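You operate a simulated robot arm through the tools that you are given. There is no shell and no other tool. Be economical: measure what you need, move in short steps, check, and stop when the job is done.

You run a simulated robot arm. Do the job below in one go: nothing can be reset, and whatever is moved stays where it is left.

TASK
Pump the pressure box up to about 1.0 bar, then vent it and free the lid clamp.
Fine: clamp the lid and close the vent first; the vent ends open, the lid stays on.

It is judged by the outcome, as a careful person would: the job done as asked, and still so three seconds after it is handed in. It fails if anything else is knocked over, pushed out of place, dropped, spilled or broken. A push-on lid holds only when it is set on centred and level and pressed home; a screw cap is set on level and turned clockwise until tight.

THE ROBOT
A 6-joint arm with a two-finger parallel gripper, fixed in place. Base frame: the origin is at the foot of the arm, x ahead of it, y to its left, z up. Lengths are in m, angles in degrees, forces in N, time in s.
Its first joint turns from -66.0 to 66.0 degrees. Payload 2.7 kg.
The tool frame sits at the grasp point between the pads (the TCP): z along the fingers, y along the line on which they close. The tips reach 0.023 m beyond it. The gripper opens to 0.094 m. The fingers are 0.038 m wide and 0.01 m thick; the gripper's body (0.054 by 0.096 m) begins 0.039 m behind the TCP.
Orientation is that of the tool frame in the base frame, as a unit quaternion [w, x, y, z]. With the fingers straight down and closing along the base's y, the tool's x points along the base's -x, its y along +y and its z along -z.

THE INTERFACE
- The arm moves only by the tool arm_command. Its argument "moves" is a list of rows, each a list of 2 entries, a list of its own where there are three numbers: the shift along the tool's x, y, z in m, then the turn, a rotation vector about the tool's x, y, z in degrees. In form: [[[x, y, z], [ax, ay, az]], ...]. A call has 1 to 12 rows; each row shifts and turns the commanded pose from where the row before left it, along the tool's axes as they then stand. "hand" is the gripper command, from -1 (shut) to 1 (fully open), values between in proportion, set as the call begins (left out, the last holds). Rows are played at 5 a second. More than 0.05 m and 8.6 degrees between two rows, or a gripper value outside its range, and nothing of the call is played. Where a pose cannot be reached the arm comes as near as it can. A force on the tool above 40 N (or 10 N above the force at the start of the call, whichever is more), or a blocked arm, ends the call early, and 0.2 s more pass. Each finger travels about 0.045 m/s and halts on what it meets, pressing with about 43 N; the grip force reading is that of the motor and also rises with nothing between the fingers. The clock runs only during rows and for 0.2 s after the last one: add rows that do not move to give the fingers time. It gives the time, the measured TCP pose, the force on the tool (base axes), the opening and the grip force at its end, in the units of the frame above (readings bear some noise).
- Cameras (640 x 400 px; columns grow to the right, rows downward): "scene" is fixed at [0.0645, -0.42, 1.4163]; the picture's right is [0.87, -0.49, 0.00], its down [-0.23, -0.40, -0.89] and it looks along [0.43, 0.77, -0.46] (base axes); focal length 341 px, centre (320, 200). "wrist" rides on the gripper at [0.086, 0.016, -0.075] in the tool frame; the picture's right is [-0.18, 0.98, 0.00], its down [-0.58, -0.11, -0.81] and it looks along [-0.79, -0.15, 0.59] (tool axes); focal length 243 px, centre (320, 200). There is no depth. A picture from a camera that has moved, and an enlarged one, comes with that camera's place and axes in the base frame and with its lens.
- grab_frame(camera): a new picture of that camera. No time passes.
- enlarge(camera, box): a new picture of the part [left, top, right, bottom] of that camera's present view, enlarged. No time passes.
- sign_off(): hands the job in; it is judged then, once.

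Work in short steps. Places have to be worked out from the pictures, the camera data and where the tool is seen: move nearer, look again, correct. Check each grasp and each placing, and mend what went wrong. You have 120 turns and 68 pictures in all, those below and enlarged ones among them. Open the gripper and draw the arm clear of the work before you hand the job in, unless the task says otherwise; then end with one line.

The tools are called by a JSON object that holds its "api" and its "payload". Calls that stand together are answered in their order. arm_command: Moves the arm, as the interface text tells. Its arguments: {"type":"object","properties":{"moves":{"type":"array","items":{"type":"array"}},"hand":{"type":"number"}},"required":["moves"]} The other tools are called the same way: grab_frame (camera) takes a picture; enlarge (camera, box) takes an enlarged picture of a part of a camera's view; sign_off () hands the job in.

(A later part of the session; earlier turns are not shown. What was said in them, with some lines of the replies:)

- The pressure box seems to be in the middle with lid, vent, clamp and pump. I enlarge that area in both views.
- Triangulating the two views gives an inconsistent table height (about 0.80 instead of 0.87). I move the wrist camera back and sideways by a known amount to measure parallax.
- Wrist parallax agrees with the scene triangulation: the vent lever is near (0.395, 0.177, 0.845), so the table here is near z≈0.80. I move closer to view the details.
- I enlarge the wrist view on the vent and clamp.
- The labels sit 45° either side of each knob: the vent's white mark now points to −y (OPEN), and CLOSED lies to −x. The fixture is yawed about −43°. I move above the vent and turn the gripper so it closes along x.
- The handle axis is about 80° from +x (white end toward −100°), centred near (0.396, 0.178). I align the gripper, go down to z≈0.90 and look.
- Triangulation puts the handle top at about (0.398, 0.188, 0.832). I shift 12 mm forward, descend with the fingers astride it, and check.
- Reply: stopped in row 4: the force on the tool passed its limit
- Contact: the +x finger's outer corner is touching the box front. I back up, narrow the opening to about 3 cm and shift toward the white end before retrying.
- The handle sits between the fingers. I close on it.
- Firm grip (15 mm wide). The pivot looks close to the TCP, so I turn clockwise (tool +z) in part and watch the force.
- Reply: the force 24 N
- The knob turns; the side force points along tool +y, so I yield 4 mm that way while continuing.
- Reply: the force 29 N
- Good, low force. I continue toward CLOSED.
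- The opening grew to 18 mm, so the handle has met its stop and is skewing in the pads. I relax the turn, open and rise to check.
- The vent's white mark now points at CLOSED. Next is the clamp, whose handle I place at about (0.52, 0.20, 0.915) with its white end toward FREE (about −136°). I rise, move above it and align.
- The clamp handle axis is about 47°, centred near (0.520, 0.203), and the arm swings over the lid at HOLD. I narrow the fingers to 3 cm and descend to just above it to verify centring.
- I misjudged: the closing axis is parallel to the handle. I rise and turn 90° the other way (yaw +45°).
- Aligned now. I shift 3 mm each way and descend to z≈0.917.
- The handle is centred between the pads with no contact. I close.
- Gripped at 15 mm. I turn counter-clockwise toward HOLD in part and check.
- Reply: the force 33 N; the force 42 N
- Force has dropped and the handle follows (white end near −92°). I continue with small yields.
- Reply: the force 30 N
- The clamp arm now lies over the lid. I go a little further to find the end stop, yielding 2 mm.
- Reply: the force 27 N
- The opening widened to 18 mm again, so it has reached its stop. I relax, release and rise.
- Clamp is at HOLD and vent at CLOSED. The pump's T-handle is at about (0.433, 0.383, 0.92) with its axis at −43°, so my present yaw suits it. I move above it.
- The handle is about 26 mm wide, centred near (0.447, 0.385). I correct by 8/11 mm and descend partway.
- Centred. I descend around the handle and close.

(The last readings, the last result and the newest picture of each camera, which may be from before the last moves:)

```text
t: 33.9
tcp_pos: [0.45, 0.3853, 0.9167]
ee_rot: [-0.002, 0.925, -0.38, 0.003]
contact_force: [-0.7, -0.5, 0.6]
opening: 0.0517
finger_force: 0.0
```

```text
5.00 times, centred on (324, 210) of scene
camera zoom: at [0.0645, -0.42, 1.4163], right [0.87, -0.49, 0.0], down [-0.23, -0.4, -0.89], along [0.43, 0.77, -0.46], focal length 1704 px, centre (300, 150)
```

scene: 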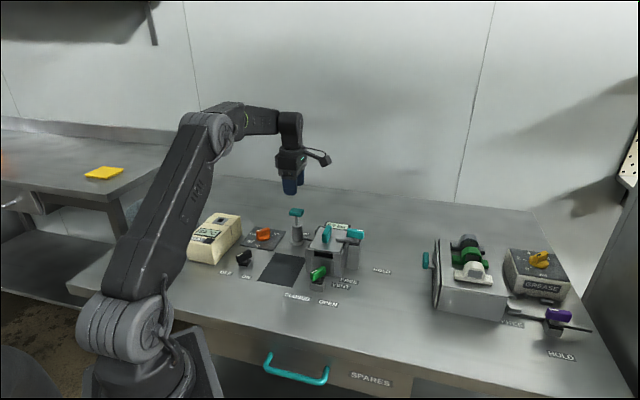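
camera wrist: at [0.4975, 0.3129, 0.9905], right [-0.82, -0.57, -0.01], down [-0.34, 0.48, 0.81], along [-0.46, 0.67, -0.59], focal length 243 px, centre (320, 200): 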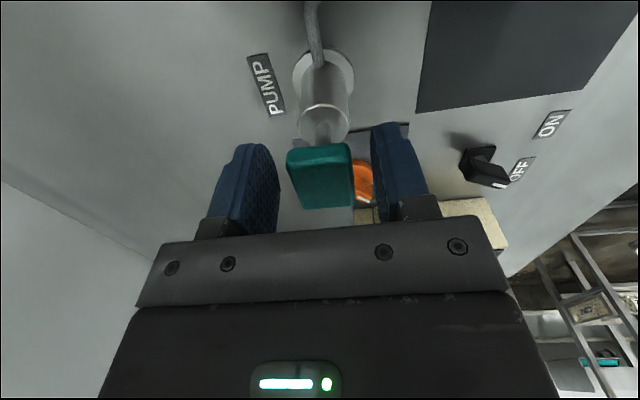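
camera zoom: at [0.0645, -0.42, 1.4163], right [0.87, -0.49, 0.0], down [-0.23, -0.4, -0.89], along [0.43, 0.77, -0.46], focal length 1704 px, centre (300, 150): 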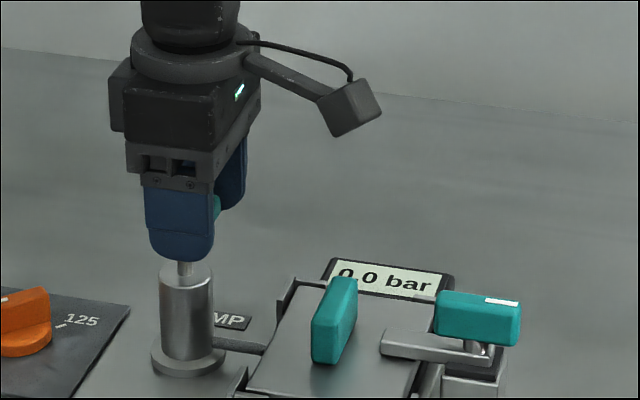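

The fingertips would hit the cylinder on the down-stroke, so I instead rise, close the fingers and press the handle from above.

{"api": "arm_command", "payload": {"moves": [[[0, 0, -0.025], [0, 0, 0]], [[0, 0, -0.025], [0, 0, 0]], [[0, 0, 0], [0, 0, 0]], [[0, 0, 0], [0, 0, 0]]], "hand": -1}}

{"api": "arm_command", "payload": {"moves": [[[0, 0, 0.01], [0, 0, 0]], [[0, 0, 0.01], [0, 0, 0]], [[0, 0, 0.01], [0, 0, 0]], [[0, 0, 0], [0, 0, 0]]]}}

{"api": "enlarge", "payload": {"camera": "scene", "box": [260, 170, 388, 250]}}

```text
t: 34.9
tcp_pos: [0.448, 0.3847, 0.9664]
ee_rot: [-0.002, 0.925, -0.381, 0.003]
contact_force: [0.4, -0.1, 0.8]
opening: 0.0
finger_force: 40.3
```

```text
t: 35.9
tcp_pos: [0.449, 0.3857, 0.935]
ee_rot: [-0.004, 0.924, -0.381, 0.002]
contact_force: [0.4, -0.6, -0.3]
opening: 0.0
finger_force: 42.4
```

```text
5.00 times, centred on (324, 210) of scene
camera zoom: at [0.0645, -0.42, 1.4163], right [0.87, -0.49, 0.0], down [-0.23, -0.4, -0.89], along [0.43, 0.77, -0.46], focal length 1704 px, centre (300, 150)
```

zoom: 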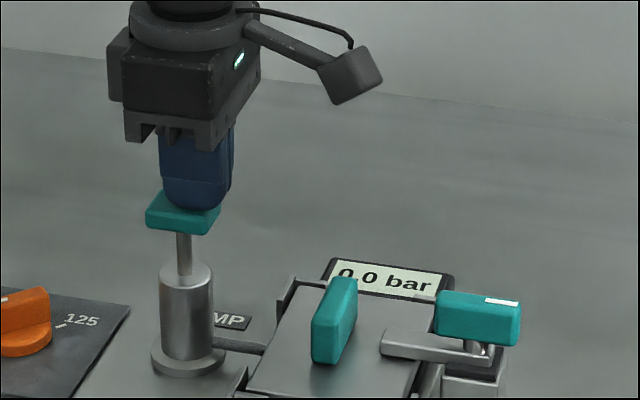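

Not touching yet, and the tip seems about 8 mm too far in +x. I correct and press down in small steps.

{"api": "arm_command", "payload": {"moves": [[[-0.005, 0.005, 0], [0, 0, 0]], [[0, 0, 0.006], [0, 0, 0]], [[0, 0, 0.006], [0, 0, 0]], [[0, 0, 0.006], [0, 0, 0]], [[0, 0, 0], [0, 0, 0]]]}}

{"api": "enlarge", "payload": {"camera": "scene", "box": [260, 170, 388, 250]}}

```text
t: 37.1
tcp_pos: [0.4421, 0.3851, 0.9186]
ee_rot: [-0.002, 0.925, -0.38, 0.002]
contact_force: [-0.8, -1.3, 4.2]
opening: 0.0001
finger_force: 42.8
```

```text
5.00 times, centred on (324, 210) of scene
camera zoom: at [0.0644, -0.4202, 1.4162], right [0.87, -0.49, 0.0], down [-0.23, -0.4, -0.89], along [0.43, 0.77, -0.46], focal length 1704 px, centre (300, 150)
```

zoom: 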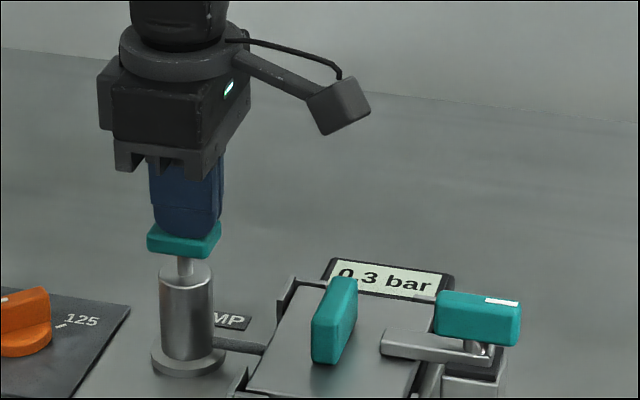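

It pumps: 0.3 bar from part of a stroke. I press further gradually.

{"api": "arm_command", "payload": {"moves": [[[0, 0, 0.005], [0, 0, 0]], [[0, 0, 0.005], [0, 0, 0]], [[0, 0, 0], [0, 0, 0]]]}}

{"api": "enlarge", "payload": {"camera": "scene", "box": [260, 170, 388, 250]}}

```text
t: 37.9
tcp_pos: [0.4411, 0.3857, 0.9089]
ee_rot: [-0.004, 0.925, -0.381, 0.002]
contact_force: [0.0, 0.2, 7.6]
opening: 0.0
finger_force: 42.3
```

```text
5.00 times, centred on (324, 210) of scene
camera zoom: at [0.0644, -0.4201, 1.4162], right [0.87, -0.49, 0.0], down [-0.23, -0.4, -0.89], along [0.43, 0.77, -0.46], focal length 1704 px, centre (300, 150)
```

zoom: 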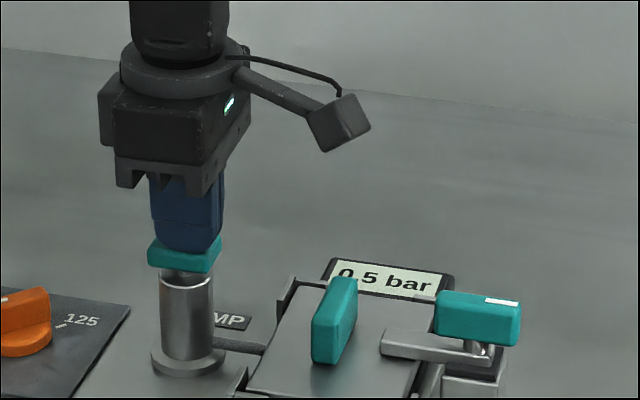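

0.5 bar. I raise to let the handle return and check that the pressure holds.

{"api": "arm_command", "payload": {"moves": [[[0, 0, -0.015], [0, 0, 0]], [[0, 0, -0.015], [0, 0, 0]], [[0, 0, 0], [0, 0, 0]]]}}

{"api": "enlarge", "payload": {"camera": "scene", "box": [260, 170, 388, 250]}}

```text
t: 38.7
tcp_pos: [0.4418, 0.3868, 0.9383]
ee_rot: [-0.002, 0.925, -0.381, 0.002]
contact_force: [0.8, 0.4, 0.5]
opening: 0.0
finger_force: 42.2
```

```text
5.00 times, centred on (324, 210) of scene
camera zoom: at [0.0645, -0.42, 1.4163], right [0.87, -0.49, 0.0], down [-0.23, -0.4, -0.89], along [0.43, 0.77, -0.46], focal length 1704 px, centre (300, 150)
```

zoom: 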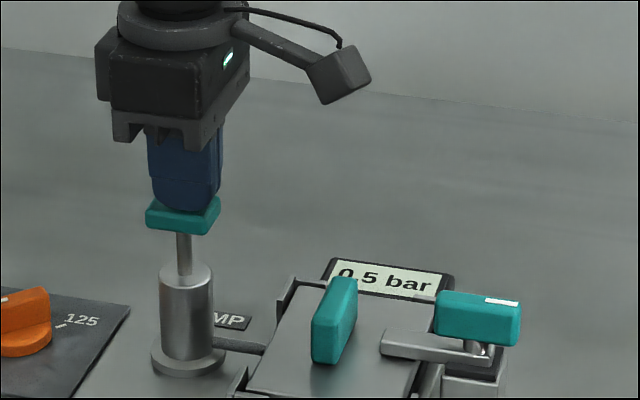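

The handle springs back and 0.5 bar holds. I make a second identical stroke, to z=0.909.

{"api": "arm_command", "payload": {"moves": [[[0, 0, 0.008], [0, 0, 0]], [[0, 0, 0.008], [0, 0, 0]], [[0, 0, 0.006], [0, 0, 0]], [[0, 0, 0.005], [0, 0, 0]], [[0, 0, 0], [0, 0, 0]]]}}

{"api": "enlarge", "payload": {"camera": "scene", "box": [300, 210, 364, 250]}}

```text
t: 39.9
tcp_pos: [0.4408, 0.3849, 0.9104]
ee_rot: [-0.003, 0.925, -0.38, 0.002]
contact_force: [0.1, -2.4, 6.1]
opening: 0.0
finger_force: 42.0
```

```text
10.00 times, centred on (332, 230) of scene
camera zoom: at [0.0644, -0.4202, 1.4162], right [0.87, -0.49, 0.0], down [-0.23, -0.4, -0.89], along [0.43, 0.77, -0.46], focal length 3409 px, centre (200, -100)
```

zoom: 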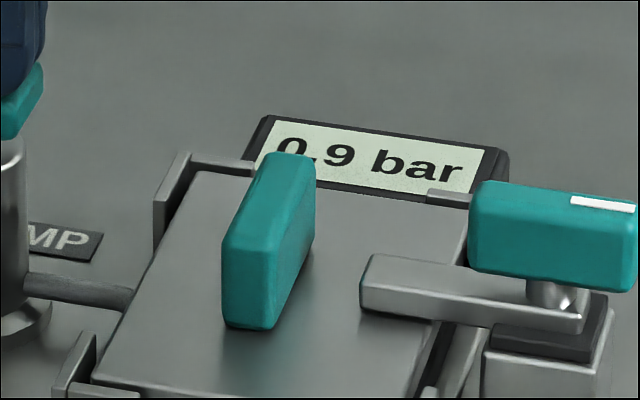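

0.9 bar; I press about 3 mm more.

{"api": "arm_command", "payload": {"moves": [[[0, 0, 0.003], [0, 0, 0]], [[0, 0, 0], [0, 0, 0]]]}}

{"api": "enlarge", "payload": {"camera": "scene", "box": [300, 210, 364, 250]}}

```text
t: 40.5
tcp_pos: [0.4414, 0.385, 0.9081]
ee_rot: [-0.003, 0.925, -0.38, 0.003]
contact_force: [0.6, -1.0, 8.3]
opening: 0.0
finger_force: 42.3
```

```text
10.00 times, centred on (332, 230) of scene
camera zoom: at [0.0645, -0.4202, 1.4162], right [0.87, -0.49, 0.0], down [-0.23, -0.4, -0.89], along [0.43, 0.77, -0.46], focal length 3409 px, centre (200, -100)
```

zoom: 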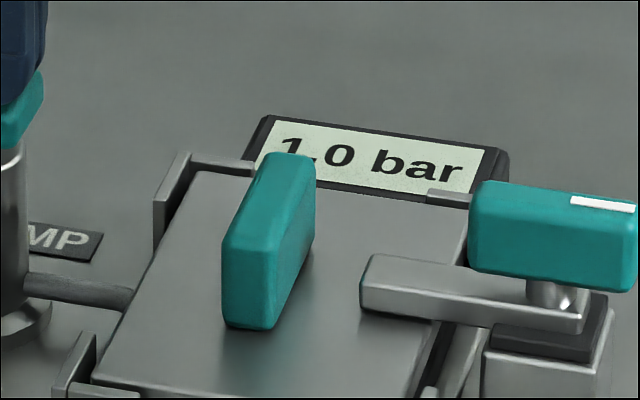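

1.0 bar reached. I rise and travel back above the vent, turning the gripper toward yaw 9°.

{"api": "arm_command", "payload": {"moves": [[[0, 0, -0.046], [0, 0, 0]], [[0, 0, -0.046], [0, 0, 0]], [[0.0229, 0.0358, 0], [0, 0, 0]], [[0.0229, 0.0358, 0], [0, 0, 0]], [[0.0229, 0.0358, 0], [0, 0, 0]], [[0.0229, 0.0358, 0], [0, 0, 0]], [[0.0229, 0.0358, 0], [0, 0, 0]], [[0, 0, 0], [0, 0, 8.4]], [[0, 0, 0], [0, 0, 8.4]], [[0, 0, 0], [0, 0, 8.4]], [[0, 0, 0], [0, 0, 8.4]], [[0, 0, 0], [0, 0, 8.4]]], "hand": -0.36}}

{"api": "arm_command", "payload": {"moves": [[[0, 0, 0], [0, 0, 8.4]], [[0, 0, 0], [0, 0, 8.4]], [[0, 0, 0], [0, 0, 8.4]], [[0, 0, 0], [0, 0, 8.4]], [[0, 0, 0], [0, 0, 8.4]], [[0, 0, 0], [0, 0, 8.4]], [[0, 0, 0], [0, 0, 8.4]], [[0, 0, 0], [0, 0, 8.4]], [[0, 0, 0], [0, 0, 8.4]], [[0, 0, 0], [0, 0, 8.4]], [[0, 0, 0], [0, 0, 0]]]}}

{"api": "enlarge", "payload": {"camera": "scene", "box": [260, 180, 388, 280]}}

```text
t: 43.1
tcp_pos: [0.3971, 0.1763, 0.9985]
ee_rot: [-0.004, 0.726, -0.688, 0.001]
contact_force: [0.7, 0.4, 0.5]
opening: 0.0302
finger_force: 0.1
```

```text
t: 45.5
tcp_pos: [0.3963, 0.1767, 0.9988]
ee_rot: [0.004, -0.08, 0.997, 0.002]
contact_force: [0.1, 0.3, -0.4]
opening: 0.0303
finger_force: 0.1
```

```text
4.00 times, centred on (324, 230) of scene
camera zoom: at [0.0645, -0.42, 1.4163], right [0.87, -0.49, 0.0], down [-0.23, -0.4, -0.89], along [0.43, 0.77, -0.46], focal length 1364 px, centre (304, 80)
```

zoom: 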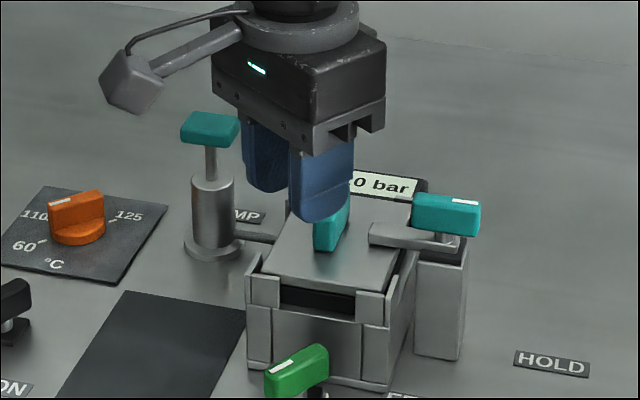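

Pose matches the earlier release point. I descend straight down to z≈0.851 with the fingers 3 cm apart, then look.

{"api": "arm_command", "payload": {"moves": [[[0, 0, 0.04], [0, 0, 0]], [[0, 0, 0.04], [0, 0, 0]], [[0, 0, 0.035], [0, 0, 0]], [[0, 0, 0.018], [0, 0, 0]], [[0, 0, 0.015], [0, 0, 0]], [[0, 0, 0], [0, 0, 0]]]}}

{"api": "grab_frame", "payload": {"camera": "wrist"}}

```text
t: 46.9
tcp_pos: [0.3969, 0.1784, 0.8515]
ee_rot: [0.003, -0.081, 0.997, 0.002]
contact_force: [0.2, 0.6, -0.4]
opening: 0.0302
finger_force: 0.1
```

```text
18 pictures are left
camera wrist: at [0.3084, 0.1792, 0.9249], right [0.02, 1.0, 0.0], down [0.59, -0.02, 0.81], along [0.81, -0.02, -0.59], focal length 243 px, centre (320, 200)
```

wrist: 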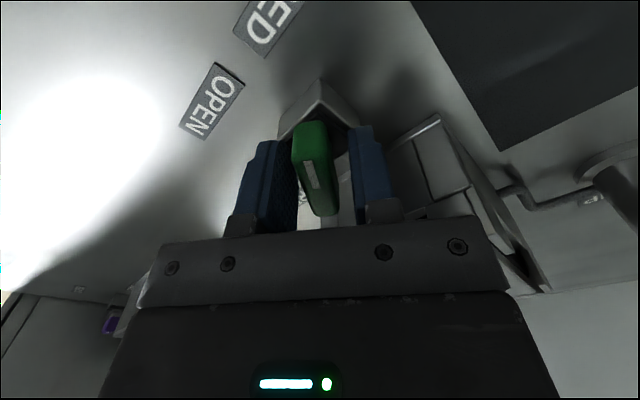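

The handle is between the pads, slightly to the −y side. I shift 2 mm and close.

{"api": "arm_command", "payload": {"moves": [[[0, -0.002, 0], [0, 0, 2]], [[0, 0, 0], [0, 0, 0]], [[0, 0, 0], [0, 0, 0]], [[0, 0, 0], [0, 0, 0]]], "hand": -1}}

{"api": "arm_command", "payload": {"moves": [[[0, 0, 0], [0, 0, -7]], [[0, 0, 0], [0, 0, -7]], [[0, 0, 0], [0, 0, -7]], [[0, 0, 0], [0, 0, 0]]]}}

```text
t: 47.9
tcp_pos: [0.3977, 0.1769, 0.85]
ee_rot: [0.004, -0.066, 0.998, 0.002]
contact_force: [-3.1, 27.0, -8.3]
opening: 0.0156
finger_force: 45.0
```

```text
t: 48.9
tcp_pos: [0.3974, 0.1778, 0.8503]
ee_rot: [0.004, -0.247, 0.969, 0.001]
contact_force: [-2.9, 36.6, -12.0]
opening: 0.0147
finger_force: 45.3
```

{"api": "arm_command", "payload": {"moves": [[[-0.001, 0.0025, 0], [0, 0, 0]], [[0, 0, 0], [0, 0, -7]], [[0, 0, 0], [0, 0, -7]], [[0, 0, 0], [0, 0, -7]], [[0, 0, 0], [0, 0, 0]]]}}

```text
t: 50.1
tcp_pos: [0.3973, 0.1793, 0.8504]
ee_rot: [0.003, -0.418, 0.909, 0.001]
contact_force: [-9.3, 14.9, -4.8]
opening: 0.0148
finger_force: 44.7
```

Force is small and the handle follows (yaw 49°). I continue.

{"api": "arm_command", "payload": {"moves": [[[0, 0.001, 0], [0, 0, -7]], [[0, 0, 0], [0, 0, -7]], [[0, 0, 0], [0, 0, -7]], [[0, 0, 0], [0, 0, 0]]]}}

{"api": "arm_command", "payload": {"moves": [[[0, 0.0005, 0], [0, 0, -5]], [[0, 0, 0], [0, 0, -5]], [[0, 0, 0], [0, 0, -5]], [[0, 0, 0], [0, 0, 0]]]}}

{"api": "enlarge", "payload": {"camera": "scene", "box": [260, 180, 388, 300]}}

```text
t: 51.1
tcp_pos: [0.3974, 0.1783, 0.8505]
ee_rot: [0.004, -0.577, 0.817, 0.0]
contact_force: [-7.5, 8.1, -3.0]
opening: 0.0148
finger_force: 44.9
```

```text
t: 52.1
tcp_pos: [0.3958, 0.1796, 0.85]
ee_rot: [0.003, -0.676, 0.736, 0.0]
contact_force: [-5.2, 5.0, -0.5]
opening: 0.0171
finger_force: 44.6
```

```text
3.33 times, centred on (324, 240) of scene
camera zoom: at [0.0644, -0.4199, 1.4163], right [0.87, -0.49, 0.0], down [-0.23, -0.4, -0.89], along [0.43, 0.77, -0.46], focal length 1136 px, centre (307, 67)
```

zoom: 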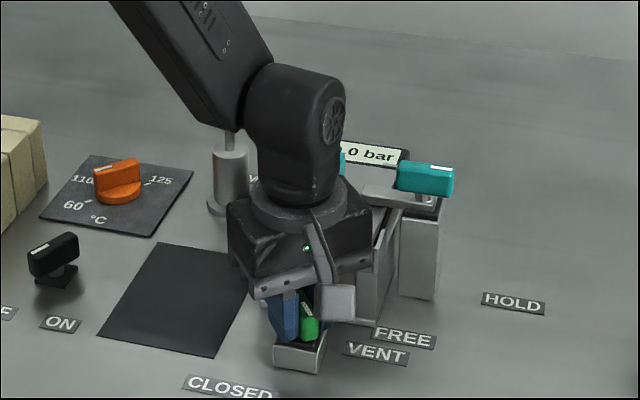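

The stop is reached. I relax, release and rise, then check vent and display.

{"api": "arm_command", "payload": {"moves": [[[0, 0, 0], [0, 0, 6]], [[0, 0, 0], [0, 0, 0]]]}}

{"api": "arm_command", "payload": {"moves": [[[0, 0, 0], [0, 0, 0]], [[0, 0, 0], [0, 0, 0]], [[0, 0, -0.03], [0, 0, 0]], [[0, 0, -0.04], [0, 0, 0]], [[0, 0, -0.04], [0, 0, 0]], [[0, 0, -0.045], [0, 0, 0]]], "hand": -0.36}}

{"api": "enlarge", "payload": {"camera": "scene", "box": [260, 180, 388, 300]}}

```text
t: 52.7
tcp_pos: [0.3954, 0.178, 0.8514]
ee_rot: [0.001, -0.64, 0.769, -0.001]
contact_force: [-2.6, -2.1, -0.4]
opening: 0.0147
finger_force: 44.9
```

```text
t: 54.1
tcp_pos: [0.3953, 0.1807, 1.006]
ee_rot: [0.004, -0.638, 0.77, -0.001]
contact_force: [0.0, 0.9, 0.2]
opening: 0.0301
finger_force: 0.0
```

```text
3.33 times, centred on (324, 240) of scene
camera zoom: at [0.0645, -0.42, 1.4163], right [0.87, -0.49, 0.0], down [-0.23, -0.4, -0.89], along [0.43, 0.77, -0.46], focal length 1136 px, centre (307, 67)
```

zoom: 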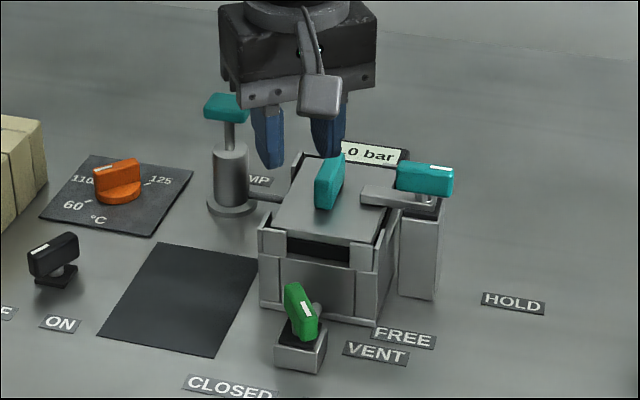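

The vent is back at OPEN. I move above the clamp handle with yaw about 135° and read the display before freeing it.

{"api": "arm_command", "payload": {"moves": [[[-0.0103, -0.0324, 0], [0, 0, 0]], [[-0.0103, -0.0324, 0], [0, 0, 0]], [[-0.0103, -0.0324, 0], [0, 0, 0]], [[-0.0103, -0.0324, 0], [0, 0, 0]], [[0, 0, 0], [0, 0, -8]], [[0, 0, 0], [0, 0, -8]], [[0, 0, 0], [0, 0, -8]], [[0, 0, 0], [0, 0, -8]], [[0, 0, 0], [0, 0, -8]], [[0, 0, 0], [0, 0, -8]], [[0, 0, 0], [0, 0, -8]], [[0, 0, 0], [0, 0, 0]]]}}

{"api": "enlarge", "payload": {"camera": "scene", "box": [280, 190, 376, 290]}}

{"api": "grab_frame", "payload": {"camera": "wrist"}}

```text
t: 56.7
tcp_pos: [0.5316, 0.1954, 1.0071]
ee_rot: [-0.003, 0.925, -0.379, 0.003]
contact_force: [0.0, -0.2, -0.6]
opening: 0.03
finger_force: 0.1
```

```text
4.00 times, centred on (328, 240) of scene
camera zoom: at [0.0645, -0.42, 1.4163], right [0.87, -0.49, 0.0], down [-0.23, -0.4, -0.89], along [0.43, 0.77, -0.46], focal length 1364 px, centre (288, 40)
```

zoom: 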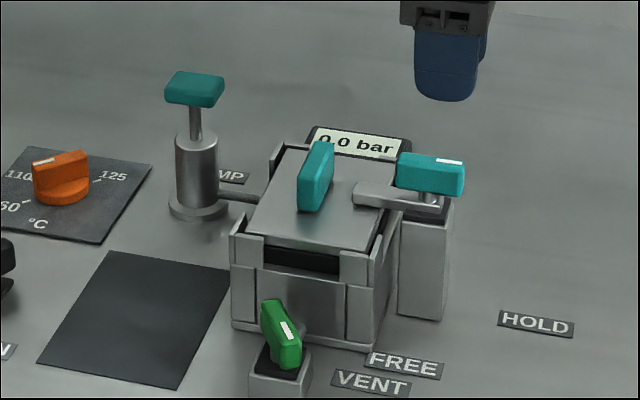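

```text
14 pictures are left
camera wrist: at [0.5797, 0.1225, 1.0812], right [-0.82, -0.57, -0.01], down [-0.34, 0.48, 0.81], along [-0.46, 0.66, -0.59], focal length 243 px, centre (320, 200)
```

wrist: 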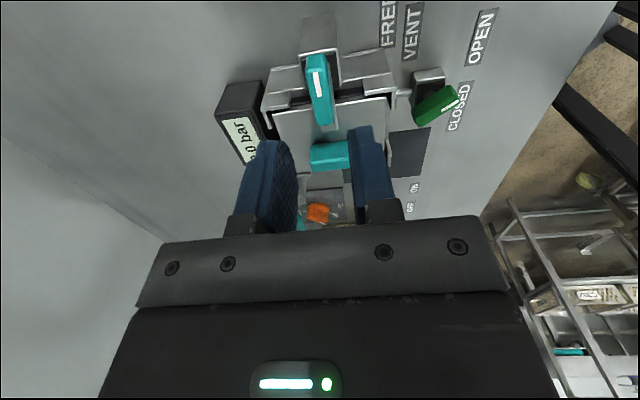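

Display reads 0.0 bar and the vent is open. I descend straight onto the clamp handle and grip it.

{"api": "arm_command", "payload": {"moves": [[[-0.002, -0.0005, 0.03], [0, 0, 0]], [[0, 0, 0.03], [0, 0, 0]], [[0, 0, 0.015], [0, 0, 0]], [[0, 0, 0.015], [0, 0, 0]], [[0, 0, 0], [0, 0, 0]]]}}

{"api": "grab_frame", "payload": {"camera": "wrist"}}

```text
t: 57.9
tcp_pos: [0.529, 0.1973, 0.9145]
ee_rot: [-0.003, 0.925, -0.381, 0.002]
contact_force: [-0.7, 0.1, -0.7]
opening: 0.0301
finger_force: 0.0
```

```text
13 pictures are left
camera wrist: at [0.5786, 0.1245, 0.9905], right [-0.82, -0.57, -0.01], down [-0.34, 0.48, 0.81], along [-0.46, 0.67, -0.59], focal length 243 px, centre (320, 200)
```

wrist: 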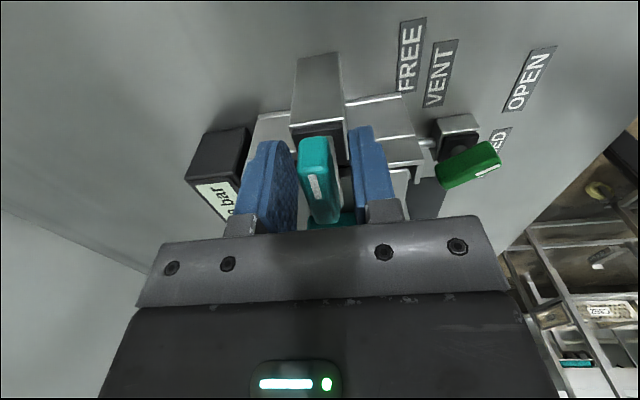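

Centred. I close and turn clockwise toward FREE, tracing back the earlier arc.

{"api": "arm_command", "payload": {"moves": [[[0, 0, -0.002], [0, 0, 0]], [[0, 0, 0], [0, 0, 0]], [[0, 0, 0], [0, 0, 0]]], "hand": -1}}

{"api": "arm_command", "payload": {"moves": [[[0, 0, 0], [0, 0, 7]], [[0, 0, 0], [0, 0, 7]], [[0, 0, 0], [0, 0, 7]], [[0, 0, 0], [0, 0, 0]]]}}

```text
t: 58.7
tcp_pos: [0.5302, 0.1978, 0.9177]
ee_rot: [-0.003, 0.925, -0.381, 0.002]
contact_force: [12.5, 10.8, -12.5]
opening: 0.0148
finger_force: 45.2
```

```text
t: 59.7
tcp_pos: [0.5283, 0.1964, 0.917]
ee_rot: [-0.001, 0.84, -0.543, -0.002]
contact_force: [-13.3, -3.2, -9.8]
opening: 0.0149
finger_force: 44.6
```

{"api": "arm_command", "payload": {"moves": [[[0, 0.001, 0], [0, 0, 7]], [[0, 0.0005, 0], [0, 0, 7]], [[0, 0.0005, 0], [0, 0, 7]], [[0, 0, 0], [0, 0, 0]]]}}

{"api": "arm_command", "payload": {"moves": [[[0, 0.001, 0], [0, 0, 7]], [[0, 0.001, 0], [0, 0, 7]], [[0, 0.0005, 0], [0, 0, 7]], [[0, 0, 0], [0, 0, 0]]]}}

```text
t: 60.7
tcp_pos: [0.5256, 0.1955, 0.9179]
ee_rot: [0.0, 0.726, -0.687, -0.002]
contact_force: [-23.0, -10.5, -8.2]
opening: 0.0148
finger_force: 44.8
```

```text
t: 61.7
tcp_pos: [0.5237, 0.1953, 0.9162]
ee_rot: [-0.001, -0.589, 0.808, 0.0]
contact_force: [-28.4, -9.8, -5.9]
opening: 0.0148
finger_force: 45.0
```

{"api": "arm_command", "payload": {"moves": [[[0.001, 0.002, 0], [0, 0, 0]], [[0, 0.0005, 0], [0, 0, 7]], [[0, 0.0005, 0], [0, 0, 7]], [[0, 0.0005, 0], [0, 0, 7]], [[0, 0, 0], [0, 0, 0]]]}}

{"api": "arm_command", "payload": {"moves": [[[0, 0.001, 0], [0, 0, 5]], [[0, 0, 0], [0, 0, 4]], [[0, 0, 0], [0, 0, 4]], [[0, 0, 0], [0, 0, 0]]]}}

{"api": "enlarge", "payload": {"camera": "scene", "box": [280, 190, 376, 290]}}

```text
t: 62.9
tcp_pos: [0.5193, 0.1971, 0.917]
ee_rot: [0.001, -0.432, 0.902, 0.001]
contact_force: [-16.1, 2.4, -13.2]
opening: 0.0148
finger_force: 45.3
```

```text
t: 63.9
tcp_pos: [0.52, 0.1979, 0.9179]
ee_rot: [0.002, -0.329, 0.944, 0.001]
contact_force: [-20.3, 8.7, -11.1]
opening: 0.0177
finger_force: 45.5
```

```text
4.00 times, centred on (328, 240) of scene
camera zoom: at [0.0642, -0.4198, 1.4164], right [0.87, -0.49, 0.0], down [-0.23, -0.4, -0.89], along [0.43, 0.77, -0.46], focal length 1364 px, centre (288, 40)
```

zoom: 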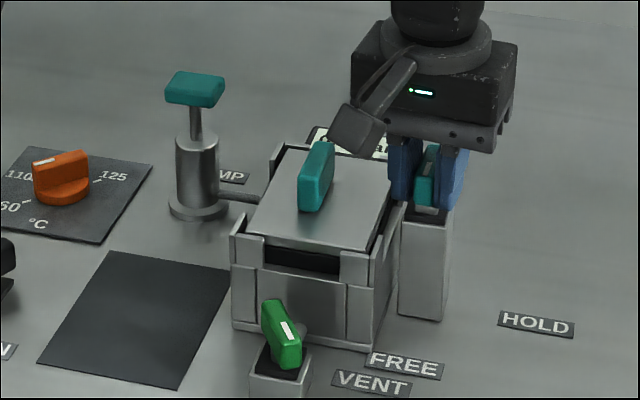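

The stop is reached at FREE. I relax, release and rise clear.

{"api": "arm_command", "payload": {"moves": [[[0, 0.001, 0], [0, 0, -5]], [[0, 0, 0], [0, 0, 0]]]}}

{"api": "arm_command", "payload": {"moves": [[[0, 0, 0], [0, 0, 0]], [[0, 0, 0], [0, 0, 0]], [[0, 0, -0.02], [0, 0, 0]], [[0, 0, -0.04], [0, 0, 0]], [[0, 0, -0.045], [0, 0, 0]], [[0.02, 0, -0.04], [0, 0, 0]], [[0.04, 0, -0.02], [0, 0, 0]], [[0.045, 0, 0], [0, 0, 0]], [[0.045, 0, 0], [0, 0, 0]], [[0, 0, 0], [0, 0, 0]]], "hand": -0.36}}

{"api": "enlarge", "payload": {"camera": "scene", "box": [270, 190, 398, 310]}}

{"api": "grab_frame", "payload": {"camera": "scene"}}

```text
t: 64.5
tcp_pos: [0.5207, 0.1983, 0.9172]
ee_rot: [0.003, -0.37, 0.929, 0.001]
contact_force: [-12.7, 8.2, -14.9]
opening: 0.0153
finger_force: 44.5
```

```text
t: 66.7
tcp_pos: [0.4093, 0.0946, 1.0843]
ee_rot: [0.004, -0.369, 0.929, 0.0]
contact_force: [-0.1, -0.3, 0.6]
opening: 0.0302
finger_force: 0.0
```

```text
3.33 times, centred on (334, 250) of scene
camera zoom: at [0.0645, -0.4201, 1.4163], right [0.87, -0.49, 0.0], down [-0.23, -0.4, -0.89], along [0.43, 0.77, -0.46], focal length 1136 px, centre (273, 33)
```

zoom: 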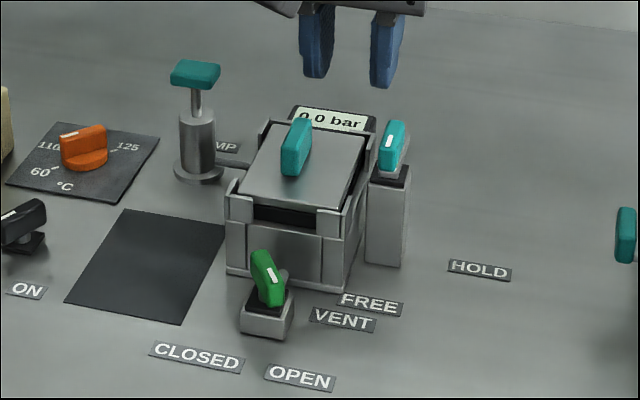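

```text
10 pictures are left
```

scene: 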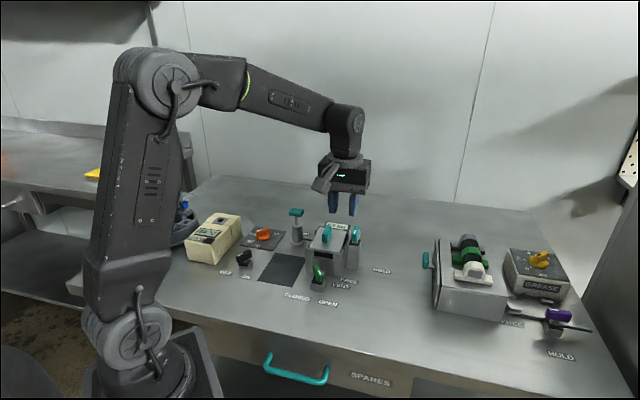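

The vent is open, the clamp is free, the lid is on, the display reads 0.0 bar and the arm is clear. I open the gripper fully before signing off.

{"api": "arm_command", "payload": {"moves": [[[0, 0, -0.02], [0, 0, 0]], [[0, 0, 0], [0, 0, 0]], [[0, 0, 0], [0, 0, 0]], [[0, 0, 0], [0, 0, 0]], [[0, 0, 0], [0, 0, 0]]], "hand": 1}}

{"api": "sign_off", "payload": {}}

```text
t: 67.9
tcp_pos: [0.4105, 0.0939, 1.1032]
ee_rot: [0.003, -0.369, 0.929, 0.0]
contact_force: [-0.7, -0.2, 0.3]
opening: 0.0937
finger_force: 0.1
```

```text
The job is handed in.
```

With the vent closed and the lid clamped, I pumped the box to 1.0 bar, then vented it to 0.0 bar and freed the clamp; the vent is open and the lid is still on.
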